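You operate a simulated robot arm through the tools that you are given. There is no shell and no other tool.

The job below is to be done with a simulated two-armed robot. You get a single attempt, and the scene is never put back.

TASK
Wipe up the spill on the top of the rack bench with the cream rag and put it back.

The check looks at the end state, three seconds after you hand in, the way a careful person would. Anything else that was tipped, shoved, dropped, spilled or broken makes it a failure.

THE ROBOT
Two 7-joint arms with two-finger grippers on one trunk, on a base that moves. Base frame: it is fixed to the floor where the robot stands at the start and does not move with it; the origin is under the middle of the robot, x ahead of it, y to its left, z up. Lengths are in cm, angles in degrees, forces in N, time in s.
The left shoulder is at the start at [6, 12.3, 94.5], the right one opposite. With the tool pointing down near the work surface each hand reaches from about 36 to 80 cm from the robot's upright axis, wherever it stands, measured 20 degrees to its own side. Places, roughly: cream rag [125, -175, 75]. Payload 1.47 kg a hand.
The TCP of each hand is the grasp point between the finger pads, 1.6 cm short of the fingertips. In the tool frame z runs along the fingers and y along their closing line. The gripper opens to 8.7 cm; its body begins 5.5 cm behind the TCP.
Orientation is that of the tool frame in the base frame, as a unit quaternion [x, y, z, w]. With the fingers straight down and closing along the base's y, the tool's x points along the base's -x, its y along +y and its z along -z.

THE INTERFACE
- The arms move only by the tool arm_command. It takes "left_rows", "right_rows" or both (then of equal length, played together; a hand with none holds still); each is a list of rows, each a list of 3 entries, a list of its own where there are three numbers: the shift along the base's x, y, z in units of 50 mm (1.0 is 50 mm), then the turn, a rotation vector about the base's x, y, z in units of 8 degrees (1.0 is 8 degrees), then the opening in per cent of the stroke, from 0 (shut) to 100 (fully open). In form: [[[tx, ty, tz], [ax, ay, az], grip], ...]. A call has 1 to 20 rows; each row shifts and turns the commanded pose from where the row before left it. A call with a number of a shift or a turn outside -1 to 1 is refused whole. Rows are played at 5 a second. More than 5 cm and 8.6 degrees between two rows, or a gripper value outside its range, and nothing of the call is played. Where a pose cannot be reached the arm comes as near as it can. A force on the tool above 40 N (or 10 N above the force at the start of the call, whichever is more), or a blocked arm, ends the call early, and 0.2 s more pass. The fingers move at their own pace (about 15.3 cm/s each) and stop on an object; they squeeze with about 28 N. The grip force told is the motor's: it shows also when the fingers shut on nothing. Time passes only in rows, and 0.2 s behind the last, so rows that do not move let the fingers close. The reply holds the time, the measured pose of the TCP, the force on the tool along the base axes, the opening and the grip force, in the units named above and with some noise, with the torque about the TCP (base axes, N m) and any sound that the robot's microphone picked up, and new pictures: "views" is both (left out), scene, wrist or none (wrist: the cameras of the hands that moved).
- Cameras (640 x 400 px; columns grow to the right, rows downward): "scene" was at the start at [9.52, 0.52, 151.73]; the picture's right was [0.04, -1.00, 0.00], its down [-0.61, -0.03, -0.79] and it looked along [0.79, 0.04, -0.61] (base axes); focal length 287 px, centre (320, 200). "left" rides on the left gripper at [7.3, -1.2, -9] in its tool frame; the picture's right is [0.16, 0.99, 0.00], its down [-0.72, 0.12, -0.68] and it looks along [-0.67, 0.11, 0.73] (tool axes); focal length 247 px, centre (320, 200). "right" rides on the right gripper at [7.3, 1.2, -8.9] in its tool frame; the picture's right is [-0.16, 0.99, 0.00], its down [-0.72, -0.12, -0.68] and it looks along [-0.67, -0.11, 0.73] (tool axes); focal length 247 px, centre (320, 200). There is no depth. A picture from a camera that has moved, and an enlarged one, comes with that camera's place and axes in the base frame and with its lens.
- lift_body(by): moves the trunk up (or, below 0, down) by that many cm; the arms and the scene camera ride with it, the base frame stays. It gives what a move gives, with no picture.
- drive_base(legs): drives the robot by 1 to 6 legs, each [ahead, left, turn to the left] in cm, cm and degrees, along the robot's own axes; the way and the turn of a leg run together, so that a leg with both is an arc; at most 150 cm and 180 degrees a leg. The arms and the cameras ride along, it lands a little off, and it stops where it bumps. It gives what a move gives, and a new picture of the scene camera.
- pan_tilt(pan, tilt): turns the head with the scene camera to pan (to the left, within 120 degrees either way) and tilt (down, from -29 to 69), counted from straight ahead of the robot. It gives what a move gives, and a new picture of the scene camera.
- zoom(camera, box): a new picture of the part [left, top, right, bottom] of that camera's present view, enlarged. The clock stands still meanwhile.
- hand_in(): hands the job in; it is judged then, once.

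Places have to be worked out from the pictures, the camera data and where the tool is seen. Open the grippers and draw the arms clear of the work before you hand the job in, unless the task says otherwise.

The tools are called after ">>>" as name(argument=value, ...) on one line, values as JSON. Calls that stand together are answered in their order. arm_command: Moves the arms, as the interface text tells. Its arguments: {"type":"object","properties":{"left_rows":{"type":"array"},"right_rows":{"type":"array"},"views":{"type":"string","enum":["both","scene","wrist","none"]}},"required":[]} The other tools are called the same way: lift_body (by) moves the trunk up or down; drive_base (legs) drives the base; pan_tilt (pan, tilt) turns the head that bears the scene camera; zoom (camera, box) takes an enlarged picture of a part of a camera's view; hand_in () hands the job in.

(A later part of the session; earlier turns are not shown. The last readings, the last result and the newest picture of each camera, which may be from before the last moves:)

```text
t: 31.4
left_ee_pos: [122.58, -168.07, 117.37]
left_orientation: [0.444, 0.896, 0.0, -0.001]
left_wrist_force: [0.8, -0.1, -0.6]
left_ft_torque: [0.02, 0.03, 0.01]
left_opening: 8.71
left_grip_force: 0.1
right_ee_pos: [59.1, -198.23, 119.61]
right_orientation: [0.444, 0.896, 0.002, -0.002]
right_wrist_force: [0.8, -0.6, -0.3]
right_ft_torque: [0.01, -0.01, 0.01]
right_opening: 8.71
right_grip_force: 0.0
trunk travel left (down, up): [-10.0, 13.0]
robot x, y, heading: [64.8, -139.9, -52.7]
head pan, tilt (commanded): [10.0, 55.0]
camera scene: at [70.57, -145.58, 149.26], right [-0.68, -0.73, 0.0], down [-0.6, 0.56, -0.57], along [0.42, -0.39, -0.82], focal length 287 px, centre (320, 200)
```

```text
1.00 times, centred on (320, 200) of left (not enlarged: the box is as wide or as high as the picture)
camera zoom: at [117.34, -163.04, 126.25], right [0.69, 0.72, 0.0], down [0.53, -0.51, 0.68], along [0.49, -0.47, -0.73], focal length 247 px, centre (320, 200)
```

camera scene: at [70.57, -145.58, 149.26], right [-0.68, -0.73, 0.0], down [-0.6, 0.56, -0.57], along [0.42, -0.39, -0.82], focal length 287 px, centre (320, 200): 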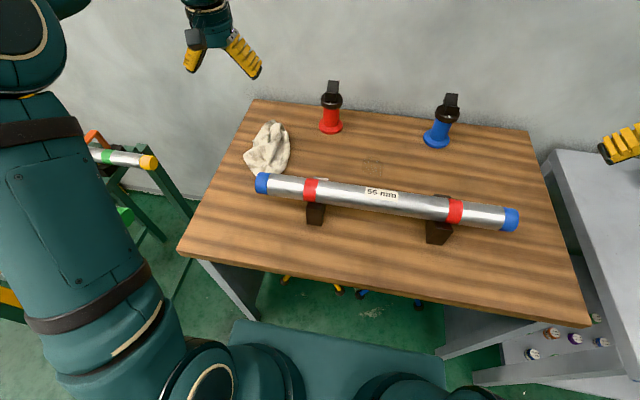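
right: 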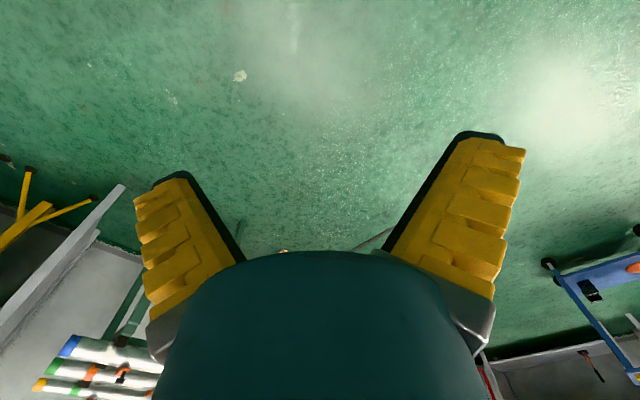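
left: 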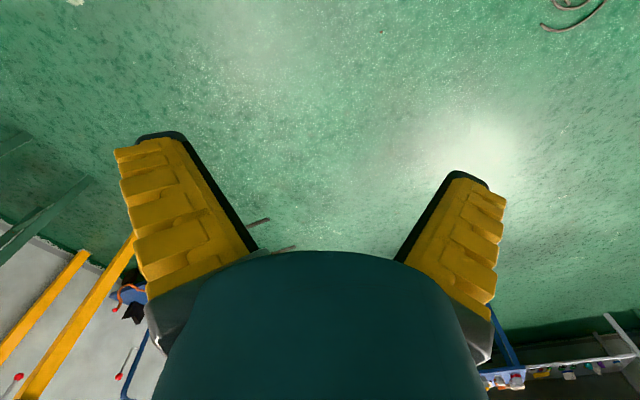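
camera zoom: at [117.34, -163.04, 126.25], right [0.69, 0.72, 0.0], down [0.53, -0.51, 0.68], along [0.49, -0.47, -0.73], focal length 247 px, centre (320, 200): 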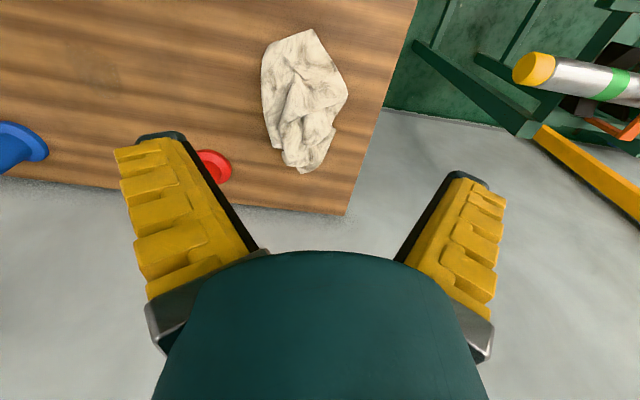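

The rag's middle fold is near [128,-178.5]. I bring the left hand above it and come down to z≈97, then look.

>>> arm_command(left_rows=[[[0.36, -0.7, 0], [0, 0, 0], 100], [[0.36, -0.7, 0], [0, 0, 0], 100], [[0.36, -0.7, 0], [0, 0, 0], 100], [[0, 0, -1], [0, 0, 0], 100], [[0, 0, -1], [0, 0, 0], 100], [[0, 0, -1], [0, 0, 0], 100], [[0, 0, -1], [0, 0, 0], 100], [[0, 0, 0], [0, 0, 0], 100]])

```text
t: 33.2
left_ee_pos: [127.6, -178.16, 97.34]
left_orientation: [0.444, 0.896, 0.0, 0.001]
left_wrist_force: [0.3, 0.4, -0.1]
left_ft_torque: [-0.04, -0.01, -0.02]
left_opening: 8.7
left_grip_force: 0.1
right_ee_pos: [58.84, -198.04, 119.72]
right_orientation: [0.445, 0.896, 0.0, 0.0]
right_wrist_force: [-0.1, 0.6, -0.1]
right_ft_torque: [-0.03, 0.01, -0.02]
right_opening: 8.71
right_grip_force: 0.1
trunk travel left (down, up): [-10.0, 13.0]
robot x, y, heading: [64.71, -139.88, -52.7]
head pan, tilt (commanded): [10.0, 55.0]
camera scene: at [70.4, -145.36, 149.28], right [-0.68, -0.73, 0.0], down [-0.6, 0.56, -0.57], along [0.42, -0.39, -0.82], focal length 287 px, centre (320, 200)
camera left: at [122.42, -173.01, 106.21], right [0.69, 0.72, 0.0], down [0.53, -0.51, 0.68], along [0.49, -0.47, -0.73], focal length 247 px, centre (320, 200)
```

scene: 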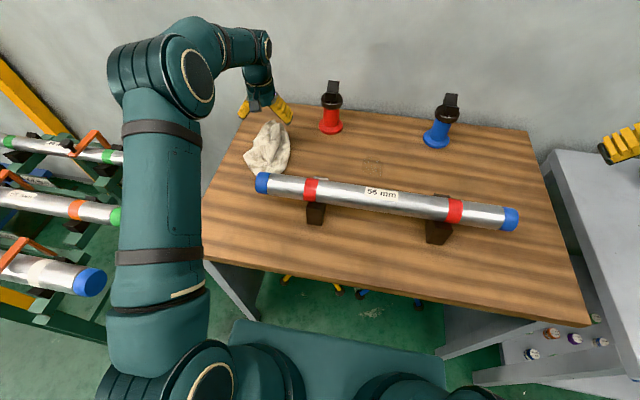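
left: 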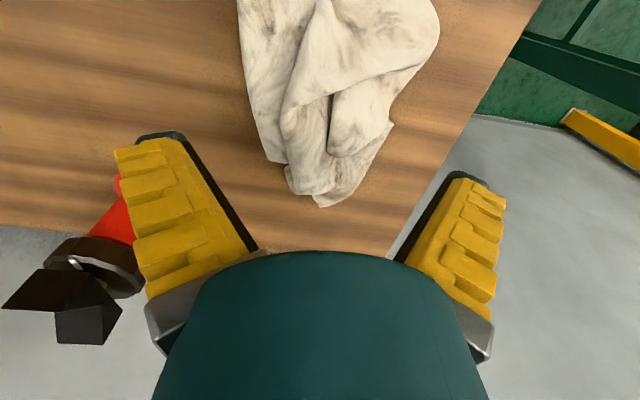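

The hand is right above the rag's middle fold. I lower it to TCP z≈88 in small steps and check the force.

>>> arm_command(left_rows=[[[0, 0, -0.6], [0, 0, 0], 100], [[0, 0, -0.6], [0, 0, 0], 100], [[0, 0, -0.4], [0, 0, 0], 100], [[0, 0, -0.3], [0, 0, 0], 100], [[0, 0, 0], [0, 0, 0], 100]])

```text
t: 34.4
left_ee_pos: [127.76, -178.28, 87.96]
left_orientation: [0.444, 0.896, 0.0, 0.0]
left_wrist_force: [0.7, 0.4, 1.2]
left_ft_torque: [-0.01, -0.03, -0.03]
left_opening: 8.71
left_grip_force: 0.0
right_ee_pos: [58.89, -198.19, 119.68]
right_orientation: [0.444, 0.896, 0.0, -0.001]
right_wrist_force: [-0.2, 1.0, 0.2]
right_ft_torque: [0.0, 0.0, 0.01]
right_opening: 8.72
right_grip_force: 0.0
trunk travel left (down, up): [-10.0, 13.0]
robot x, y, heading: [64.54, -139.64, -52.7]
head pan, tilt (commanded): [10.0, 55.0]
camera scene: at [70.43, -145.4, 149.28], right [-0.68, -0.73, 0.0], down [-0.6, 0.56, -0.57], along [0.42, -0.39, -0.82], focal length 287 px, centre (320, 200)
camera left: at [122.6, -173.2, 96.96], right [0.69, 0.72, 0.0], down [0.53, -0.51, 0.68], along [0.49, -0.47, -0.73], focal length 247 px, centre (320, 200)
```

scene: 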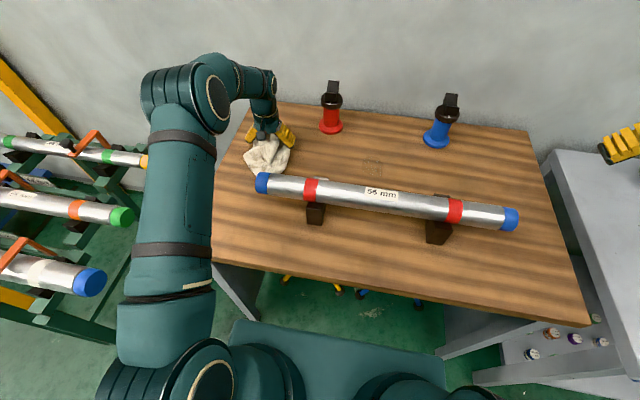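
left: 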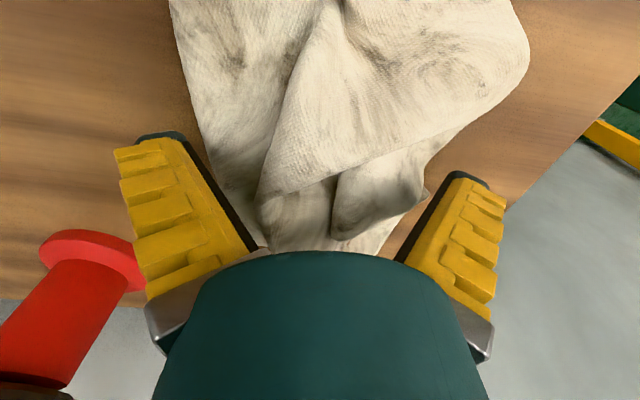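

The fingers straddle the rag's fold with no contact yet. I lower another 1.5 cm, then close on the cloth.

>>> arm_command(left_rows=[[[0, 0, -0.16], [0, 0, 0], 100], [[0, 0, -0.14], [0, 0, 0], 100], [[0, 0, 0], [0, 0, 0], 100]])

```text
t: 35.2
left_ee_pos: [127.82, -178.46, 86.42]
left_orientation: [0.445, 0.896, 0.0, 0.0]
left_wrist_force: [-0.4, -0.6, 0.0]
left_ft_torque: [0.03, -0.05, -0.02]
left_opening: 8.7
left_grip_force: 0.0
right_ee_pos: [59.05, -198.21, 119.67]
right_orientation: [0.445, 0.895, 0.0, -0.001]
right_wrist_force: [-0.1, -0.4, 0.1]
right_ft_torque: [-0.01, 0.02, -0.02]
right_opening: 8.69
right_grip_force: 0.2
trunk travel left (down, up): [-10.0, 13.0]
robot x, y, heading: [64.49, -139.58, -52.7]
head pan, tilt (commanded): [10.0, 55.0]
camera scene: at [70.44, -145.4, 149.28], right [-0.68, -0.73, 0.0], down [-0.6, 0.56, -0.57], along [0.42, -0.39, -0.82], focal length 287 px, centre (320, 200)
camera left: at [122.67, -173.35, 95.4], right [0.69, 0.72, 0.0], down [0.53, -0.51, 0.68], along [0.49, -0.47, -0.73], focal length 247 px, centre (320, 200)
```

scene: 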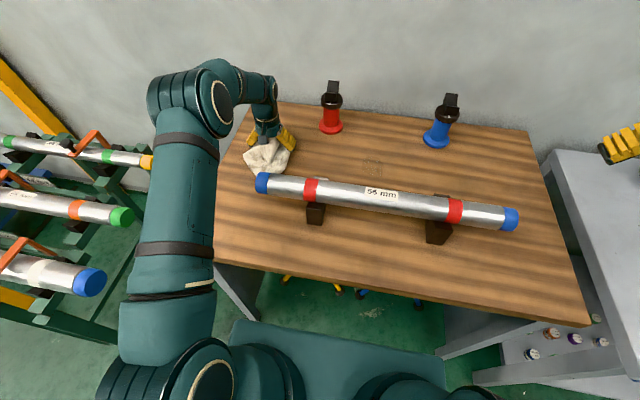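
left: 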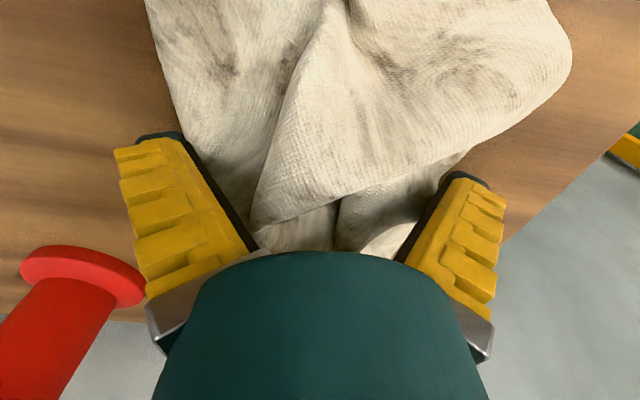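

No contact force; fingertips are at ≈84.8, just above the wood. I close the fingers on the rag.

>>> arm_command(left_rows=[[[0, 0, 0], [0, 0, 0], 60], [[0, 0, 0], [0, 0, 0], 30], [[0, 0, 0], [0, 0, 0], 0], [[0, 0, 0], [0, 0, 0], 0], [[0, 0, 0], [0, 0, 0], 0]])

```text
t: 36.4
left_ee_pos: [127.84, -178.47, 86.49]
left_orientation: [0.445, 0.896, 0.0, 0.001]
left_wrist_force: [0.5, -0.8, 6.6]
left_ft_torque: [-0.02, -0.08, 0.02]
left_opening: 0.14
left_grip_force: 27.8
right_ee_pos: [58.84, -198.13, 119.8]
right_orientation: [0.444, 0.896, 0.0, 0.0]
right_wrist_force: [-0.9, -0.5, 0.1]
right_ft_torque: [0.02, 0.01, 0.0]
right_opening: 8.71
right_grip_force: 0.0
trunk travel left (down, up): [-10.0, 13.0]
robot x, y, heading: [64.63, -139.91, -53.0]
head pan, tilt (commanded): [10.0, 55.0]
camera scene: at [70.35, -145.38, 149.28], right [-0.68, -0.73, 0.0], down [-0.6, 0.56, -0.57], along [0.42, -0.39, -0.82], focal length 287 px, centre (320, 200)
camera left: at [122.6, -173.37, 95.48], right [0.69, 0.72, 0.0], down [0.53, -0.51, 0.68], along [0.49, -0.47, -0.73], focal length 247 px, centre (320, 200)
```

scene: 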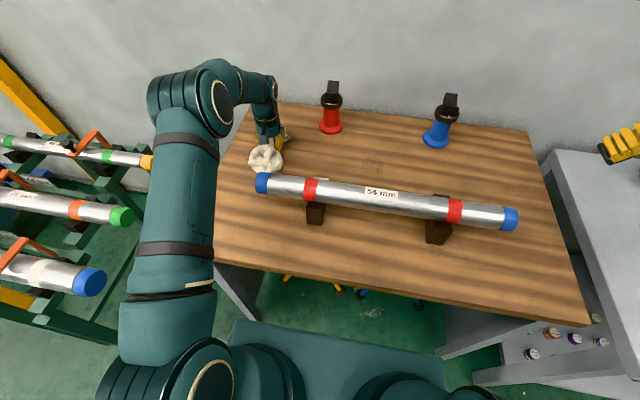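
left: 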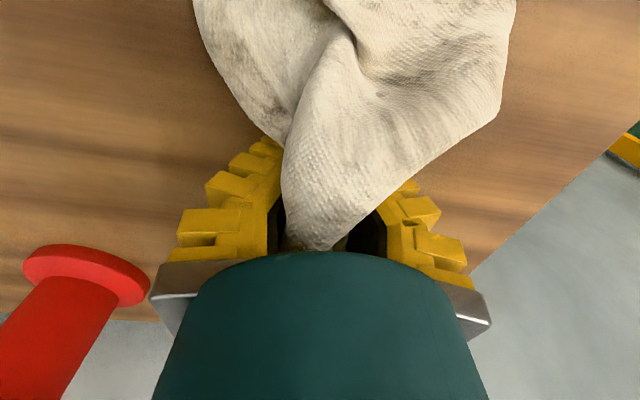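

The cloth deforms and is pinched (opening 0.14 cm, 28 N). I lift it 12 cm slowly and look whether it comes along.

>>> arm_command(left_rows=[[[0, 0, 0.3], [0, 0, 0], 0], [[0, 0, 0.5], [0, 0, 0], 0], [[0, 0, 0.8], [0, 0, 0], 0], [[0, 0, 0.8], [0, 0, 0], 0], [[0, 0, 0], [0, 0, 0], 0]])

```text
t: 37.6
left_ee_pos: [127.8, -178.41, 98.53]
left_orientation: [0.444, 0.896, 0.001, 0.001]
left_wrist_force: [-0.6, -0.4, -0.7]
left_ft_torque: [0.0, 0.04, -0.03]
left_opening: 0.0
left_grip_force: 27.8
right_ee_pos: [59.0, -198.15, 119.7]
right_orientation: [0.444, 0.896, 0.0, -0.001]
right_wrist_force: [-0.2, -0.3, -0.5]
right_ft_torque: [0.0, -0.03, 0.0]
right_opening: 8.7
right_grip_force: 0.1
trunk travel left (down, up): [-10.0, 13.0]
robot x, y, heading: [64.73, -139.74, -52.8]
head pan, tilt (commanded): [10.0, 55.0]
camera scene: at [70.48, -145.44, 149.27], right [-0.68, -0.73, 0.0], down [-0.6, 0.56, -0.57], along [0.42, -0.39, -0.82], focal length 287 px, centre (320, 200)
camera left: at [122.52, -173.28, 107.43], right [0.69, 0.72, 0.0], down [0.53, -0.51, 0.68], along [0.49, -0.47, -0.73], focal length 247 px, centre (320, 200)
```

scene: 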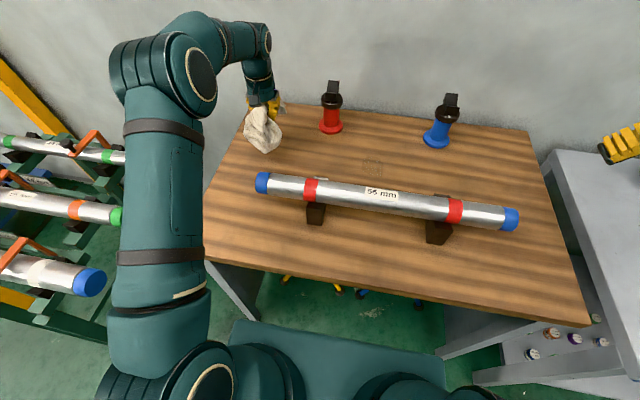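
left: 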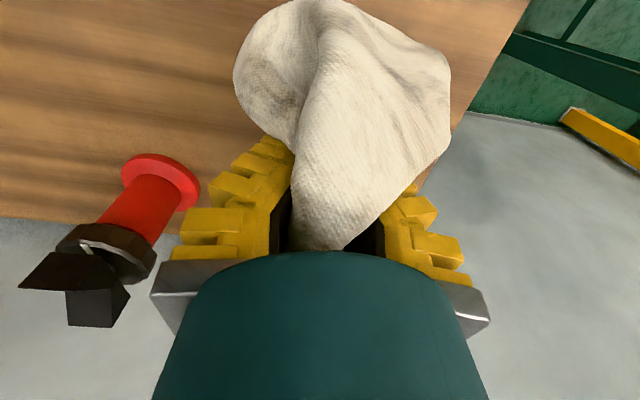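

The rag is held and hangs below the fingers. I raise it to z≈107 and carry it to above the spill, passing between the tube and the posts.

>>> arm_command(left_rows=[[[0, 0, 0.85], [0, 0, 0], 0], [[0, 0, 0.85], [0, 0, 0], 0], [[-0.6, -0.5, 0], [0, 0, 0], 0], [[-0.6, -0.5, 0], [0, 0, 0], 0], [[-0.6, -0.5, 0], [0, 0, 0], 0], [[-0.6, -0.5, 0], [0, 0, 0], 0], [[-0.6, -0.5, 0], [0, 0, 0], 0], [[-0.6, -0.5, 0], [0, 0, 0], 0], [[-0.6, -0.5, 0], [0, 0, 0], 0], [[-0.6, -0.5, 0], [0, 0, 0], 0], [[0, 0, 0], [0, 0, 0], 0], [[0, 0, 0], [0, 0, 0], 0]])

```text
t: 40.2
left_ee_pos: [103.99, -198.63, 106.78]
left_orientation: [0.445, 0.895, 0.001, 0.001]
left_wrist_force: [-0.3, 0.3, 0.3]
left_ft_torque: [0.05, -0.01, 0.0]
left_opening: 0.02
left_grip_force: 27.9
right_ee_pos: [58.85, -198.25, 119.71]
right_orientation: [0.444, 0.896, 0.0, -0.001]
right_wrist_force: [-0.5, 0.0, -0.2]
right_ft_torque: [0.03, 0.03, 0.0]
right_opening: 8.71
right_grip_force: 0.0
trunk travel left (down, up): [-10.0, 13.0]
robot x, y, heading: [64.95, -139.47, -52.6]
head pan, tilt (commanded): [10.0, 55.0]
camera scene: at [70.41, -145.47, 149.27], right [-0.68, -0.73, 0.0], down [-0.6, 0.56, -0.57], along [0.42, -0.39, -0.82], focal length 287 px, centre (320, 200)
camera left: at [98.86, -193.55, 115.69], right [0.69, 0.72, 0.0], down [0.53, -0.51, 0.68], along [0.49, -0.47, -0.73], focal length 247 px, centre (320, 200)
```

scene: 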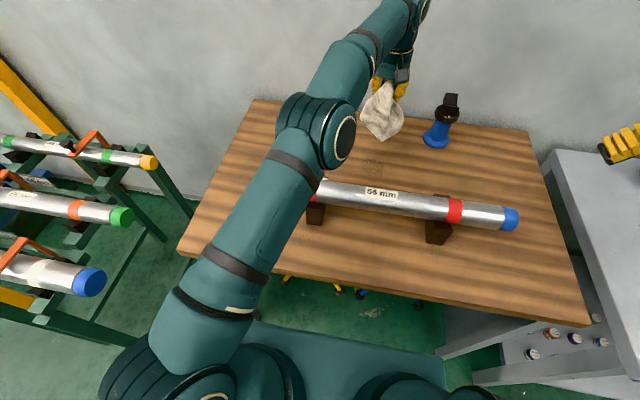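
left: 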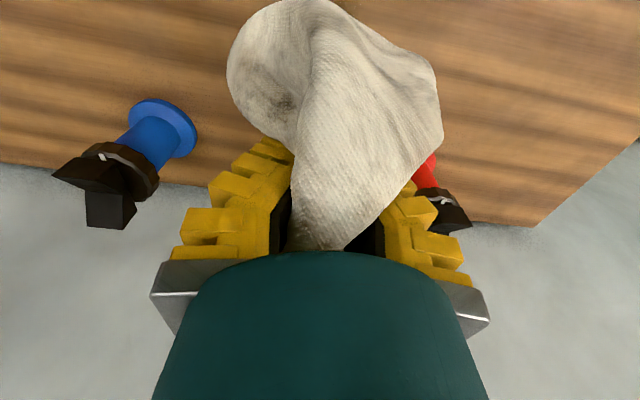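

The rag hangs over the spill area. I lower it by 10 cm and check the elbow/forearm clearance over the tube.

>>> arm_command(left_rows=[[[0, 0, -0.7], [0, 0, 0], 0], [[0, 0, -0.7], [0, 0, 0], 0], [[0, 0, -0.6], [0, 0, 0], 0], [[0, 0, 0], [0, 0, 0], 0]])

>>> zoom(camera="scene", box=[260, 40, 500, 240])

>>> zoom(camera="right", box=[0, 0, 640, 400])

```text
t: 41.2
left_ee_pos: [103.7, -198.4, 96.95]
left_orientation: [0.444, 0.896, 0.0, 0.0]
left_wrist_force: [0.5, 0.3, -0.2]
left_ft_torque: [0.01, -0.01, -0.02]
left_opening: 0.03
left_grip_force: 27.9
right_ee_pos: [58.98, -198.14, 119.73]
right_orientation: [0.445, 0.896, 0.0, 0.0]
right_wrist_force: [0.1, 0.8, 0.4]
right_ft_torque: [-0.01, -0.02, 0.04]
right_opening: 8.7
right_grip_force: 0.1
trunk travel left (down, up): [-10.0, 13.0]
robot x, y, heading: [64.89, -140.13, -52.9]
head pan, tilt (commanded): [10.0, 55.0]
camera scene: at [70.43, -145.4, 149.28], right [-0.68, -0.73, 0.0], down [-0.6, 0.56, -0.57], along [0.42, -0.39, -0.82], focal length 287 px, centre (320, 200)
camera left: at [98.45, -193.43, 105.83], right [0.69, 0.72, 0.0], down [0.53, -0.51, 0.68], along [0.49, -0.47, -0.73], focal length 247 px, centre (320, 200)
```

scene: 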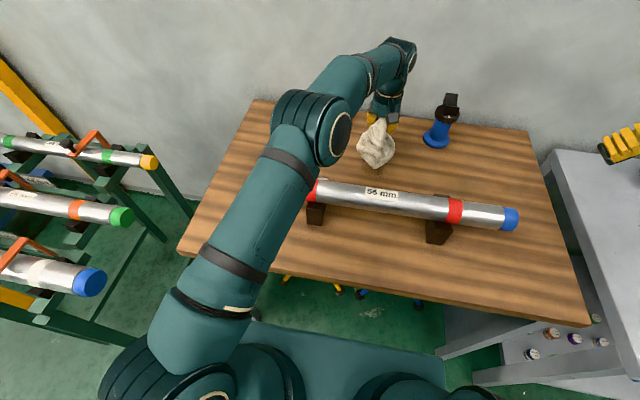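
left: 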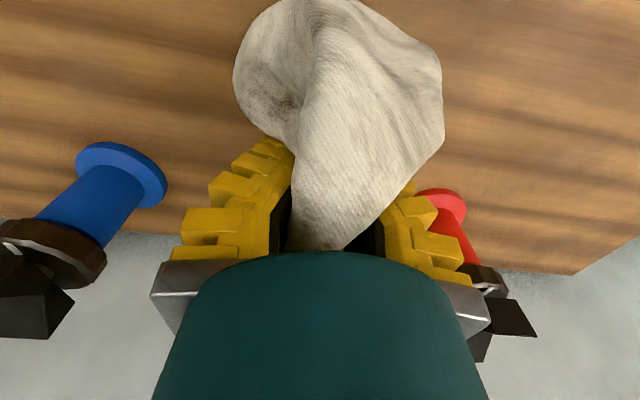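

```text
2.00 times, centred on (380, 140) of scene
camera zoom: at [70.43, -145.4, 149.28], right [-0.68, -0.73, 0.0], down [-0.6, 0.56, -0.57], along [0.42, -0.39, -0.82], focal length 574 px, centre (200, 320)
```

zoom: 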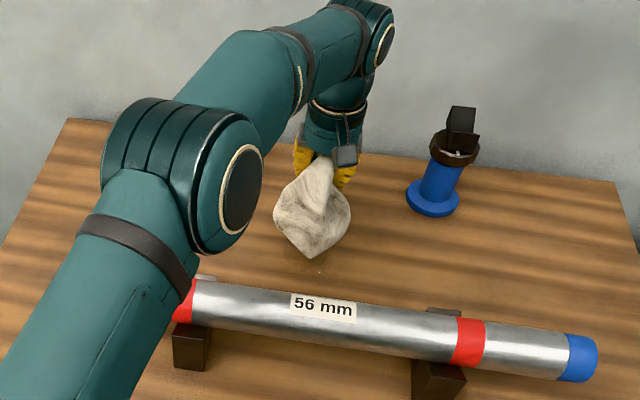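

```text
1.00 times, centred on (320, 200) of right (not enlarged: the box is as wide or as high as the picture)
camera zoom: at [55.57, -191.69, 128.75], right [0.88, 0.47, 0.0], down [0.35, -0.65, 0.68], along [0.32, -0.6, -0.73], focal length 247 px, centre (320, 200)
```

zoom: 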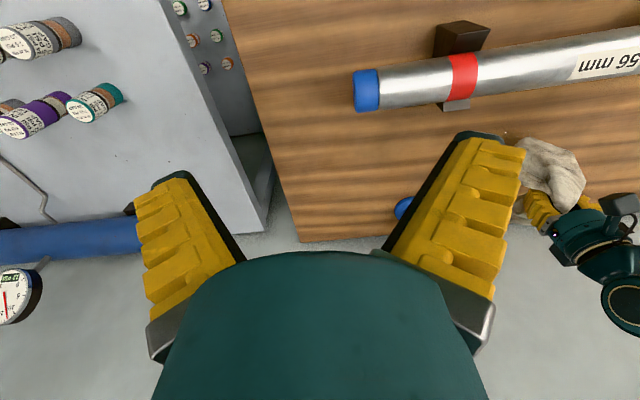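

Clearance looks fine. The hanging cloth's bottom tip is just in front of the spill; I lower until the rag is pressed lightly on the wood over it.

>>> arm_command(left_rows=[[[0, 0, -0.5], [0, 0, 0], 0], [[0, 0, -0.5], [0, 0, 0], 0], [[0, 0, -0.5], [0, 0, 0], 0], [[0, 0, -0.4], [0, 0, 0], 0], [[0, 0, 0], [0, 0, 0], 0]])

>>> zoom(camera="scene", box=[300, 60, 460, 200])

```text
t: 42.4
left_ee_pos: [103.85, -198.43, 87.2]
left_orientation: [0.445, 0.895, 0.0, 0.001]
left_wrist_force: [-0.2, 1.1, 0.0]
left_ft_torque: [0.01, -0.03, 0.01]
left_opening: 0.0
left_grip_force: 27.2
right_ee_pos: [58.89, -198.1, 119.68]
right_orientation: [0.445, 0.896, 0.0, -0.001]
right_wrist_force: [0.0, -0.2, -0.1]
right_ft_torque: [-0.01, 0.01, -0.01]
right_opening: 8.71
right_grip_force: 0.0
trunk travel left (down, up): [-10.0, 13.0]
robot x, y, heading: [64.74, -139.97, -52.7]
head pan, tilt (commanded): [10.0, 55.0]
camera scene: at [70.43, -145.4, 149.28], right [-0.68, -0.73, 0.0], down [-0.6, 0.56, -0.57], along [0.42, -0.39, -0.82], focal length 287 px, centre (320, 200)
camera left: at [98.6, -193.29, 96.27], right [0.69, 0.72, 0.0], down [0.53, -0.51, 0.68], along [0.49, -0.47, -0.73], focal length 247 px, centre (320, 200)
```

scene: 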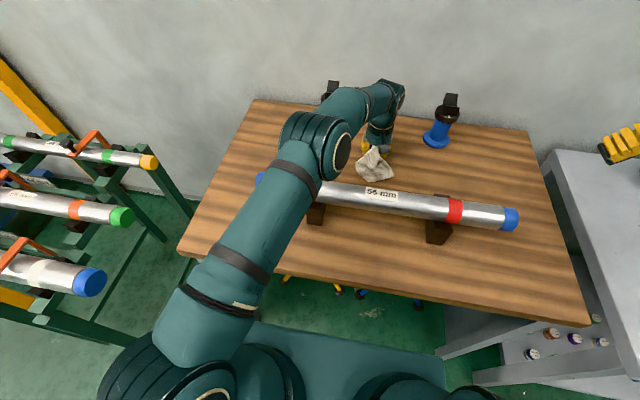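
left: 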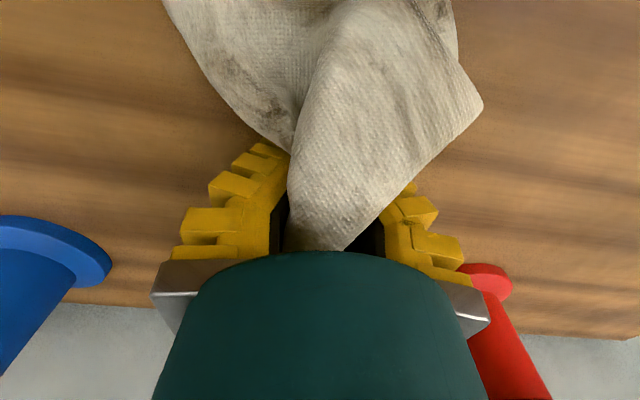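

```text
2.86 times, centred on (380, 130) of scene
camera zoom: at [70.43, -145.4, 149.28], right [-0.68, -0.73, 0.0], down [-0.6, 0.56, -0.57], along [0.42, -0.39, -0.82], focal length 820 px, centre (149, 400)
```

zoom: 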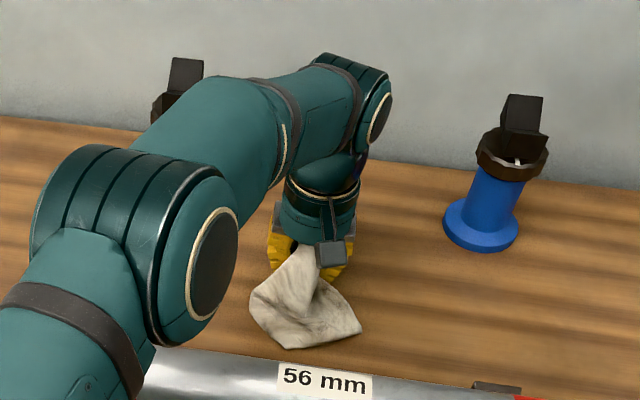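

The cloth drapes on the wood over the spill, force still zero. I press 1 cm lower and sweep the rag across the spill area, keeping well between the posts and behind the tube.

>>> arm_command(left_rows=[[[0, 0, -0.2], [0, 0, 0], 0], [[0.302, -0.399, 0], [0, 0, 0], 0], [[0.302, -0.399, 0], [0, 0, 0], 0], [[0.319, 0.242, 0], [0, 0, 0], 0], [[0.319, 0.242, 0], [0, 0, 0], 0], [[-0.319, -0.242, 0], [0, 0, 0], 0], [[-0.319, -0.242, 0], [0, 0, 0], 0], [[-0.319, -0.242, 0], [0, 0, 0], 0], [[-0.319, -0.242, 0], [0, 0, 0], 0], [[-0.242, 0.319, 0], [0, 0, 0], 0], [[0.319, 0.242, 0], [0, 0, 0], 0], [[0.319, 0.242, 0], [0, 0, 0], 0], [[0.319, 0.242, 0], [0, 0, 0], 0], [[0.319, 0.242, 0], [0, 0, 0], 0], [[0, 0, 0], [0, 0, 0], 0]])

>>> zoom(camera="scene", box=[300, 60, 460, 200])

```text
t: 45.6
left_ee_pos: [108.23, -198.73, 86.38]
left_orientation: [0.444, 0.896, 0.0, 0.001]
left_wrist_force: [-4.3, -2.3, 16.8]
left_ft_torque: [0.01, -0.13, 0.0]
left_opening: 0.41
left_grip_force: 28.3
left hand out of reach, approached as far as the arm can: row 2, 3, 8, 9, 10, 11, 12, 13, 14
right_ee_pos: [58.77, -198.15, 119.8]
right_orientation: [0.444, 0.896, 0.0, 0.0]
right_wrist_force: [0.1, -0.5, 0.3]
right_ft_torque: [0.03, -0.01, 0.02]
right_opening: 8.7
right_grip_force: 0.1
trunk travel left (down, up): [-10.0, 13.0]
robot x, y, heading: [64.69, -139.56, -52.7]
head pan, tilt (commanded): [10.0, 55.0]
camera scene: at [70.27, -145.31, 149.29], right [-0.68, -0.73, 0.0], down [-0.6, 0.56, -0.57], along [0.42, -0.39, -0.82], focal length 287 px, centre (320, 200)
camera left: at [103.03, -193.67, 95.35], right [0.69, 0.72, 0.0], down [0.53, -0.51, 0.68], along [0.49, -0.47, -0.73], focal length 247 px, centre (320, 200)
```

scene: 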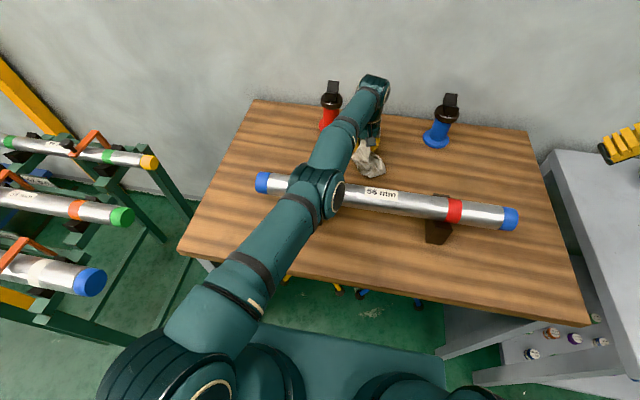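
left: 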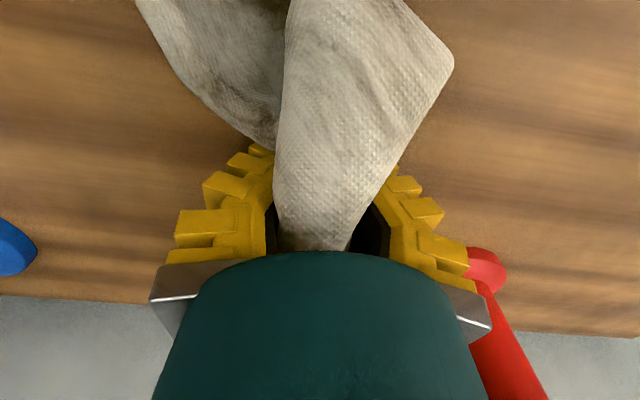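

```text
2.86 times, centred on (380, 130) of scene
camera zoom: at [70.27, -145.31, 149.29], right [-0.68, -0.73, 0.0], down [-0.6, 0.56, -0.57], along [0.42, -0.39, -0.82], focal length 820 px, centre (149, 400)
```

zoom: 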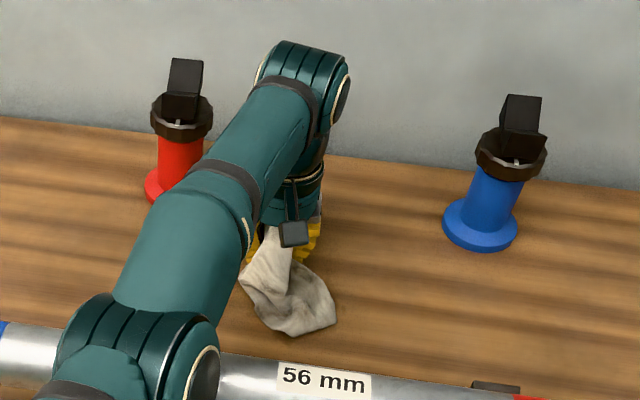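

The reach limit straightened the arm and let the elbow sink towards the tube (tube still unmoved). I draw the hand back 4 cm and up so the elbow rises again, then I will raise the trunk for more reach and clearance.

>>> arm_command(left_rows=[[[-0.242, 0.319, 0.1], [0, 0, 0], 0], [[-0.242, 0.319, 0.3], [0, 0, 0], 0], [[0, 0, 0.6], [0, 0, 0], 0], [[0, 0, 0.8], [0, 0, 0], 0], [[0, 0, 0], [0, 0, 0], 0]])

>>> zoom(camera="scene", box=[300, 60, 460, 200])

```text
t: 46.8
left_ee_pos: [107.64, -199.07, 95.0]
left_orientation: [0.445, 0.896, 0.001, -0.001]
left_wrist_force: [0.6, 0.1, -0.7]
left_ft_torque: [0.0, -0.02, 0.0]
left_opening: 0.0
left_grip_force: 27.9
left hand out of reach, approached as far as the arm can: row 1, 2
right_ee_pos: [59.03, -198.25, 119.66]
right_orientation: [0.444, 0.896, 0.001, 0.0]
right_wrist_force: [0.1, 0.0, 0.2]
right_ft_torque: [0.01, 0.03, 0.02]
right_opening: 8.7
right_grip_force: 0.0
trunk travel left (down, up): [-10.0, 13.0]
robot x, y, heading: [64.5, -139.83, -52.9]
head pan, tilt (commanded): [10.0, 55.0]
camera scene: at [70.47, -145.45, 149.27], right [-0.68, -0.73, 0.0], down [-0.6, 0.56, -0.57], along [0.42, -0.39, -0.82], focal length 287 px, centre (320, 200)
camera left: at [102.47, -194.01, 103.88], right [0.69, 0.72, 0.0], down [0.53, -0.51, 0.68], along [0.49, -0.47, -0.74], focal length 247 px, centre (320, 200)
```

scene: 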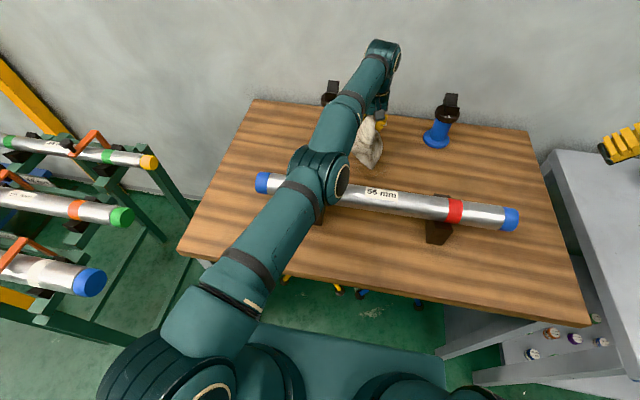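
left: 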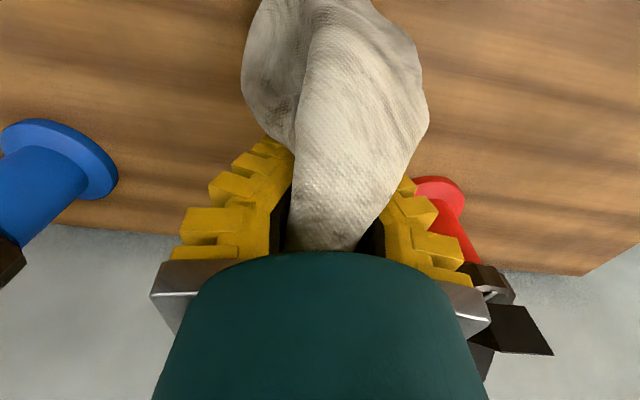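

```text
2.86 times, centred on (380, 130) of scene
camera zoom: at [70.47, -145.45, 149.27], right [-0.68, -0.73, 0.0], down [-0.6, 0.56, -0.57], along [0.42, -0.39, -0.82], focal length 820 px, centre (149, 400)
```

zoom: 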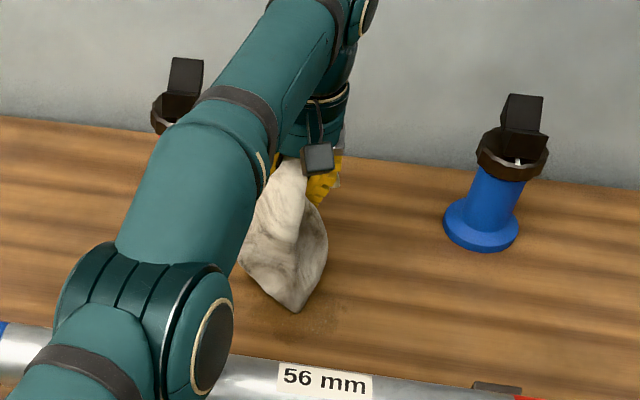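

I now raise the trunk 12 cm: this lifts shoulder, elbow and rag, and gives a longer reach at bench height.

>>> lift_body(by=12)

>>> zoom(camera="scene", box=[280, 80, 480, 205])

>>> zoom(camera="right", box=[340, 40, 640, 300])

```text
t: 48.3
left_ee_pos: [107.65, -199.12, 106.86]
left_orientation: [0.444, 0.896, 0.001, -0.001]
left_wrist_force: [0.4, -0.9, -0.2]
left_ft_torque: [0.05, 0.0, 0.03]
left_opening: 0.0
left_grip_force: 27.8
right_ee_pos: [58.94, -198.13, 131.79]
right_orientation: [0.445, 0.895, 0.0, 0.0]
right_wrist_force: [-0.7, -0.2, -0.5]
right_ft_torque: [0.06, -0.01, -0.01]
right_opening: 8.73
right_grip_force: 0.1
trunk travel left (down, up): [-22.0, 1.0]
robot x, y, heading: [64.38, -139.98, -52.9]
head pan, tilt (commanded): [10.0, 55.0]
```

```text
3.20 times, centred on (380, 142) of scene
camera zoom: at [70.45, -145.44, 161.26], right [-0.68, -0.73, 0.0], down [-0.6, 0.56, -0.57], along [0.42, -0.39, -0.82], focal length 918 px, centre (128, 384)
```

zoom: 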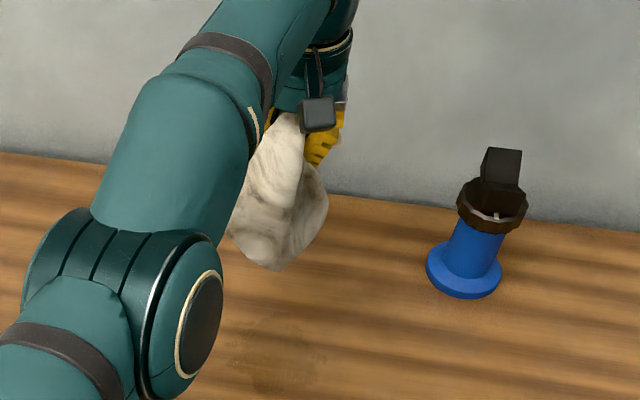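

```text
1.54 times, centred on (490, 170) of right
camera zoom: at [55.58, -191.72, 140.72], right [0.88, 0.47, 0.0], down [0.35, -0.65, 0.68], along [0.32, -0.6, -0.73], focal length 380 px, centre (58, 246)
```

zoom: 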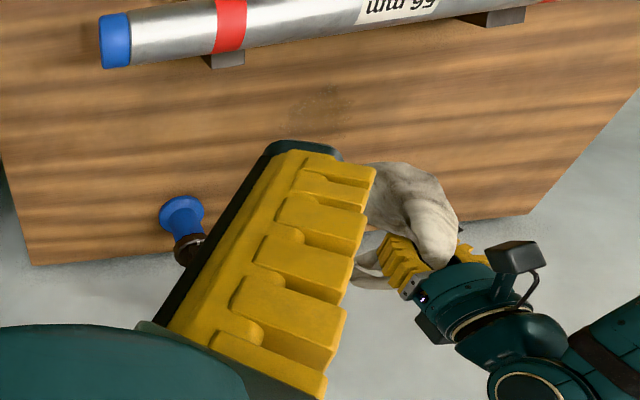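

A remnant of the spill still shows. I enlarge it to see what is left.

>>> zoom(camera="scene", box=[330, 150, 426, 210])

>>> zoom(camera="right", box=[460, 60, 556, 120])

```text
6.67 times, centred on (378, 180) of scene
camera zoom: at [70.45, -145.44, 161.26], right [-0.68, -0.73, 0.0], down [-0.6, 0.56, -0.57], along [0.42, -0.39, -0.82], focal length 1912 px, centre (-67, 333)
```

zoom: 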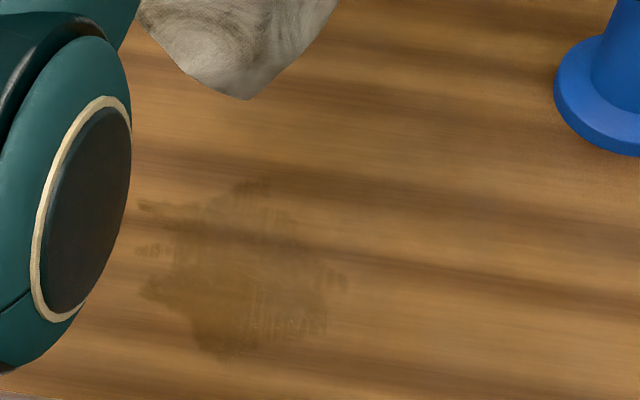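

```text
6.67 times, centred on (508, 90) of right
camera zoom: at [55.58, -191.72, 140.72], right [0.88, 0.47, 0.0], down [0.35, -0.65, 0.68], along [0.32, -0.6, -0.73], focal length 1646 px, centre (-933, 933)
```

zoom: 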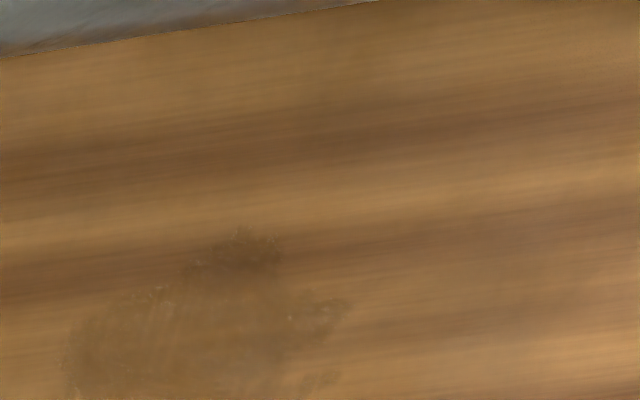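

The film has been smeared to about 11×11 cm (u/v area centred ≈[102,-196]) and is still wet, so it needs more thorough wiping with pressure. With the raised trunk I go down again just behind it and check reach and elbow.

>>> arm_command(left_rows=[[[-0.16, -0.5, 0], [0, 0, 0], 0], [[0, 0, -0.8], [0, 0, 0], 0], [[0, 0, -0.8], [0, 0, 0], 0], [[0, 0, -0.8], [0, 0, 0], 0], [[0, 0, -0.8], [0, 0, 0], 0], [[0, 0, 0], [0, 0, 0], 0]])

>>> zoom(camera="right", box=[400, 0, 640, 240])

```text
t: 49.7
left_ee_pos: [105.55, -198.97, 91.21]
left_orientation: [0.445, 0.896, 0.0, -0.001]
left_wrist_force: [-0.6, -0.3, -1.0]
left_ft_torque: [-0.01, -0.01, 0.02]
left_opening: 0.02
left_grip_force: 27.9
left hand out of reach, approached as far as the arm can: row 1, 5
right_ee_pos: [58.93, -198.1, 131.75]
right_orientation: [0.444, 0.896, 0.001, 0.0]
right_wrist_force: [0.0, 0.6, -0.5]
right_ft_torque: [-0.02, 0.02, 0.0]
right_opening: 8.71
right_grip_force: 0.2
trunk travel left (down, up): [-22.0, 1.0]
robot x, y, heading: [64.57, -139.87, -52.8]
head pan, tilt (commanded): [10.0, 55.0]
camera scene: at [70.42, -145.37, 161.28], right [-0.68, -0.73, 0.0], down [-0.6, 0.56, -0.57], along [0.42, -0.39, -0.82], focal length 287 px, centre (320, 200)
camera left: at [100.36, -193.87, 100.13], right [0.69, 0.72, 0.0], down [0.53, -0.51, 0.68], along [0.49, -0.47, -0.73], focal length 247 px, centre (320, 200)
```

scene: 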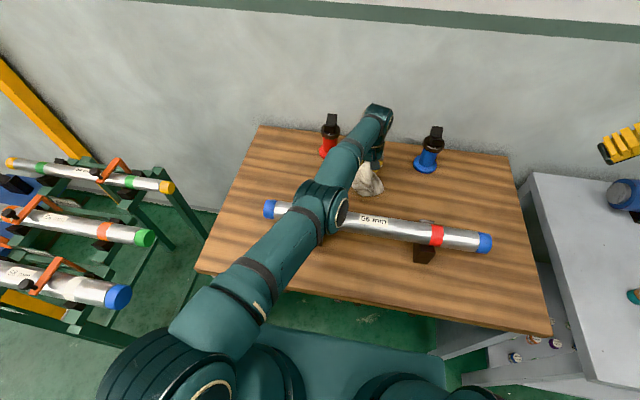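
left: 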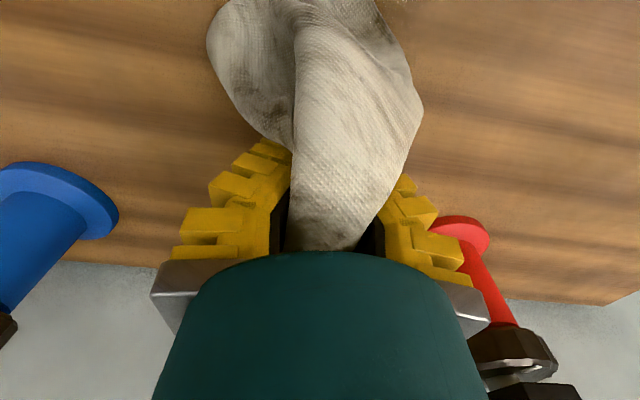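

```text
1.67 times, centred on (520, 120) of right
camera zoom: at [55.56, -191.66, 140.77], right [0.88, 0.47, 0.0], down [0.35, -0.65, 0.68], along [0.32, -0.6, -0.73], focal length 412 px, centre (-13, 333)
```

zoom: 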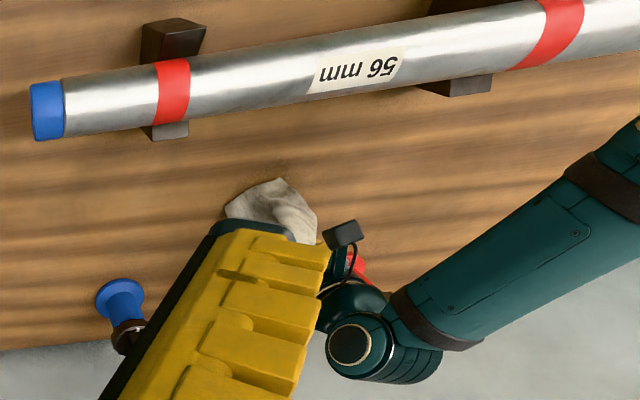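

Reach ends at about 39 cm behind the front edge here. The trunk's front plate stays well short of the bench edge and the base has room under the open bench, so I lift the rag, draw it back 4 cm, and drive 6 cm closer.

>>> arm_command(left_rows=[[[0, 0, 0.9], [0, 0, 0], 0], [[0, 0, 0.9], [0, 0, 0], 0], [[0, 0, 0.9], [0, 0, 0], 0], [[-0.484, 0.638, 0], [0, 0, 0], 0], [[0, 0, 0], [0, 0, 0], 0]], views="none")

>>> pan_tilt(pan=0, tilt=69)

```text
t: 50.9
left_ee_pos: [105.21, -200.1, 104.76]
left_orientation: [0.445, 0.896, 0.0, -0.001]
left_wrist_force: [0.0, 0.2, 0.0]
left_ft_torque: [0.01, 0.01, 0.03]
left_opening: 0.0
left_grip_force: 27.9
left hand out of reach, approached as far as the arm can: row 1, 2, 4
right_ee_pos: [58.91, -198.18, 131.75]
right_orientation: [0.445, 0.896, 0.0, -0.001]
right_wrist_force: [0.2, -0.1, 0.4]
right_ft_torque: [-0.01, 0.0, 0.05]
right_opening: 8.69
right_grip_force: 0.2
trunk travel left (down, up): [-22.0, 1.0]
robot x, y, heading: [64.67, -139.6, -52.8]
head pan, tilt (commanded): [10.0, 55.0]
```

```text
t: 51.6
left_ee_pos: [105.22, -200.16, 104.73]
left_orientation: [0.445, 0.896, 0.001, -0.001]
left_wrist_force: [-0.1, 0.1, -0.5]
left_ft_torque: [0.01, -0.02, 0.01]
left_opening: 0.01
left_grip_force: 27.9
right_ee_pos: [58.86, -198.16, 131.69]
right_orientation: [0.445, 0.896, 0.0, -0.001]
right_wrist_force: [0.2, -0.2, 0.9]
right_ft_torque: [0.03, 0.01, -0.01]
right_opening: 8.7
right_grip_force: 0.0
trunk travel left (down, up): [-22.0, 1.0]
robot x, y, heading: [64.81, -139.92, -52.9]
head pan, tilt (commanded): [0.0, 68.8]
camera scene: at [68.53, -144.97, 159.73], right [-0.8, -0.6, 0.0], down [-0.56, 0.74, -0.36], along [0.22, -0.29, -0.93], focal length 287 px, centre (320, 200)
```

scene: 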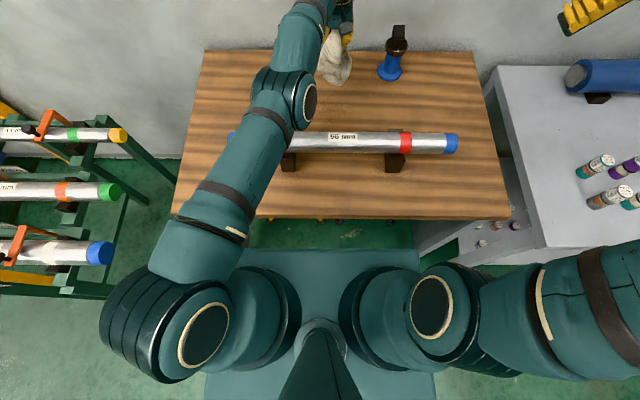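

Looking down, I see the base deck's front edge between the shoulders; before creeping closer I enlarge this to judge its height and width against the bench legs.

>>> zoom(camera="scene", box=[200, 200, 460, 362])

>>> pan_tilt(pan=25, tilt=69)

>>> pan_tilt(pan=-30, tilt=60)

```text
2.46 times, centred on (330, 281) of scene
camera zoom: at [68.53, -144.97, 159.73], right [-0.8, -0.6, 0.0], down [-0.56, 0.74, -0.36], along [0.22, -0.29, -0.93], focal length 706 px, centre (295, 1)
```

zoom: 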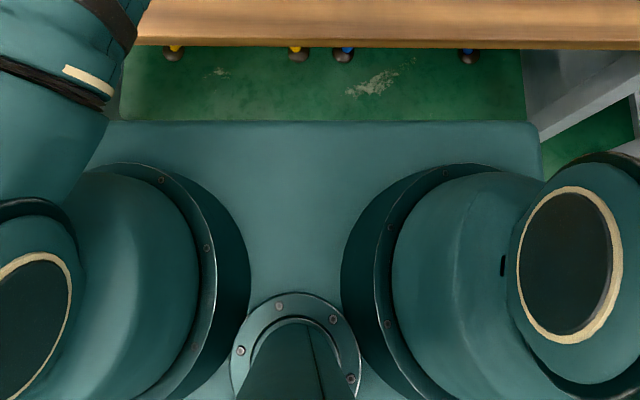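

```text
t: 52.5
left_ee_pos: [105.23, -199.96, 104.67]
left_orientation: [0.444, 0.896, 0.002, -0.002]
left_wrist_force: [0.4, 1.4, 0.0]
left_ft_torque: [0.0, 0.01, 0.01]
left_opening: 0.02
left_grip_force: 27.5
right_ee_pos: [58.92, -198.14, 131.9]
right_orientation: [0.445, 0.896, 0.001, -0.001]
right_wrist_force: [0.2, 0.5, -1.0]
right_ft_torque: [-0.01, 0.0, -0.01]
right_opening: 8.71
right_grip_force: 0.1
trunk travel left (down, up): [-22.0, 1.0]
robot x, y, heading: [64.66, -139.66, -52.9]
head pan, tilt (commanded): [25.0, 68.8]
camera scene: at [70.09, -143.13, 159.73], right [-0.47, -0.88, 0.0], down [-0.82, 0.44, -0.36], along [0.32, -0.17, -0.93], focal length 287 px, centre (320, 200)
```

scene: 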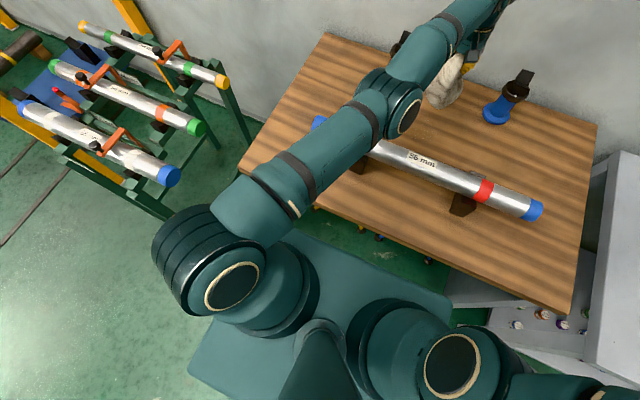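

```text
t: 53.8
left_ee_pos: [105.37, -200.11, 104.81]
left_orientation: [0.445, 0.895, 0.002, 0.0]
left_wrist_force: [0.7, 0.1, 0.6]
left_ft_torque: [0.03, 0.0, 0.02]
left_opening: 0.01
left_grip_force: 27.6
right_ee_pos: [58.94, -198.18, 131.71]
right_orientation: [0.445, 0.896, 0.001, -0.001]
right_wrist_force: [0.2, -0.2, 0.3]
right_ft_torque: [0.02, 0.0, 0.0]
right_opening: 8.68
right_grip_force: 0.1
trunk travel left (down, up): [-22.0, 1.0]
robot x, y, heading: [64.88, -139.99, -52.8]
head pan, tilt (commanded): [-30.0, 60.0]
camera scene: at [65.99, -147.13, 160.67], right [-0.99, -0.13, 0.0], down [-0.11, 0.86, -0.5], along [0.06, -0.5, -0.87], focal length 287 px, centre (320, 200)
```

scene: 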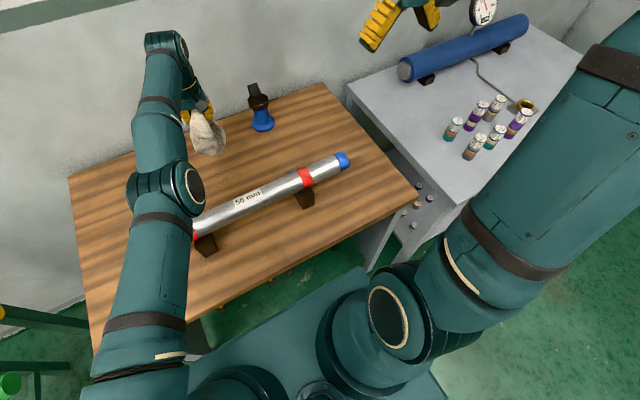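

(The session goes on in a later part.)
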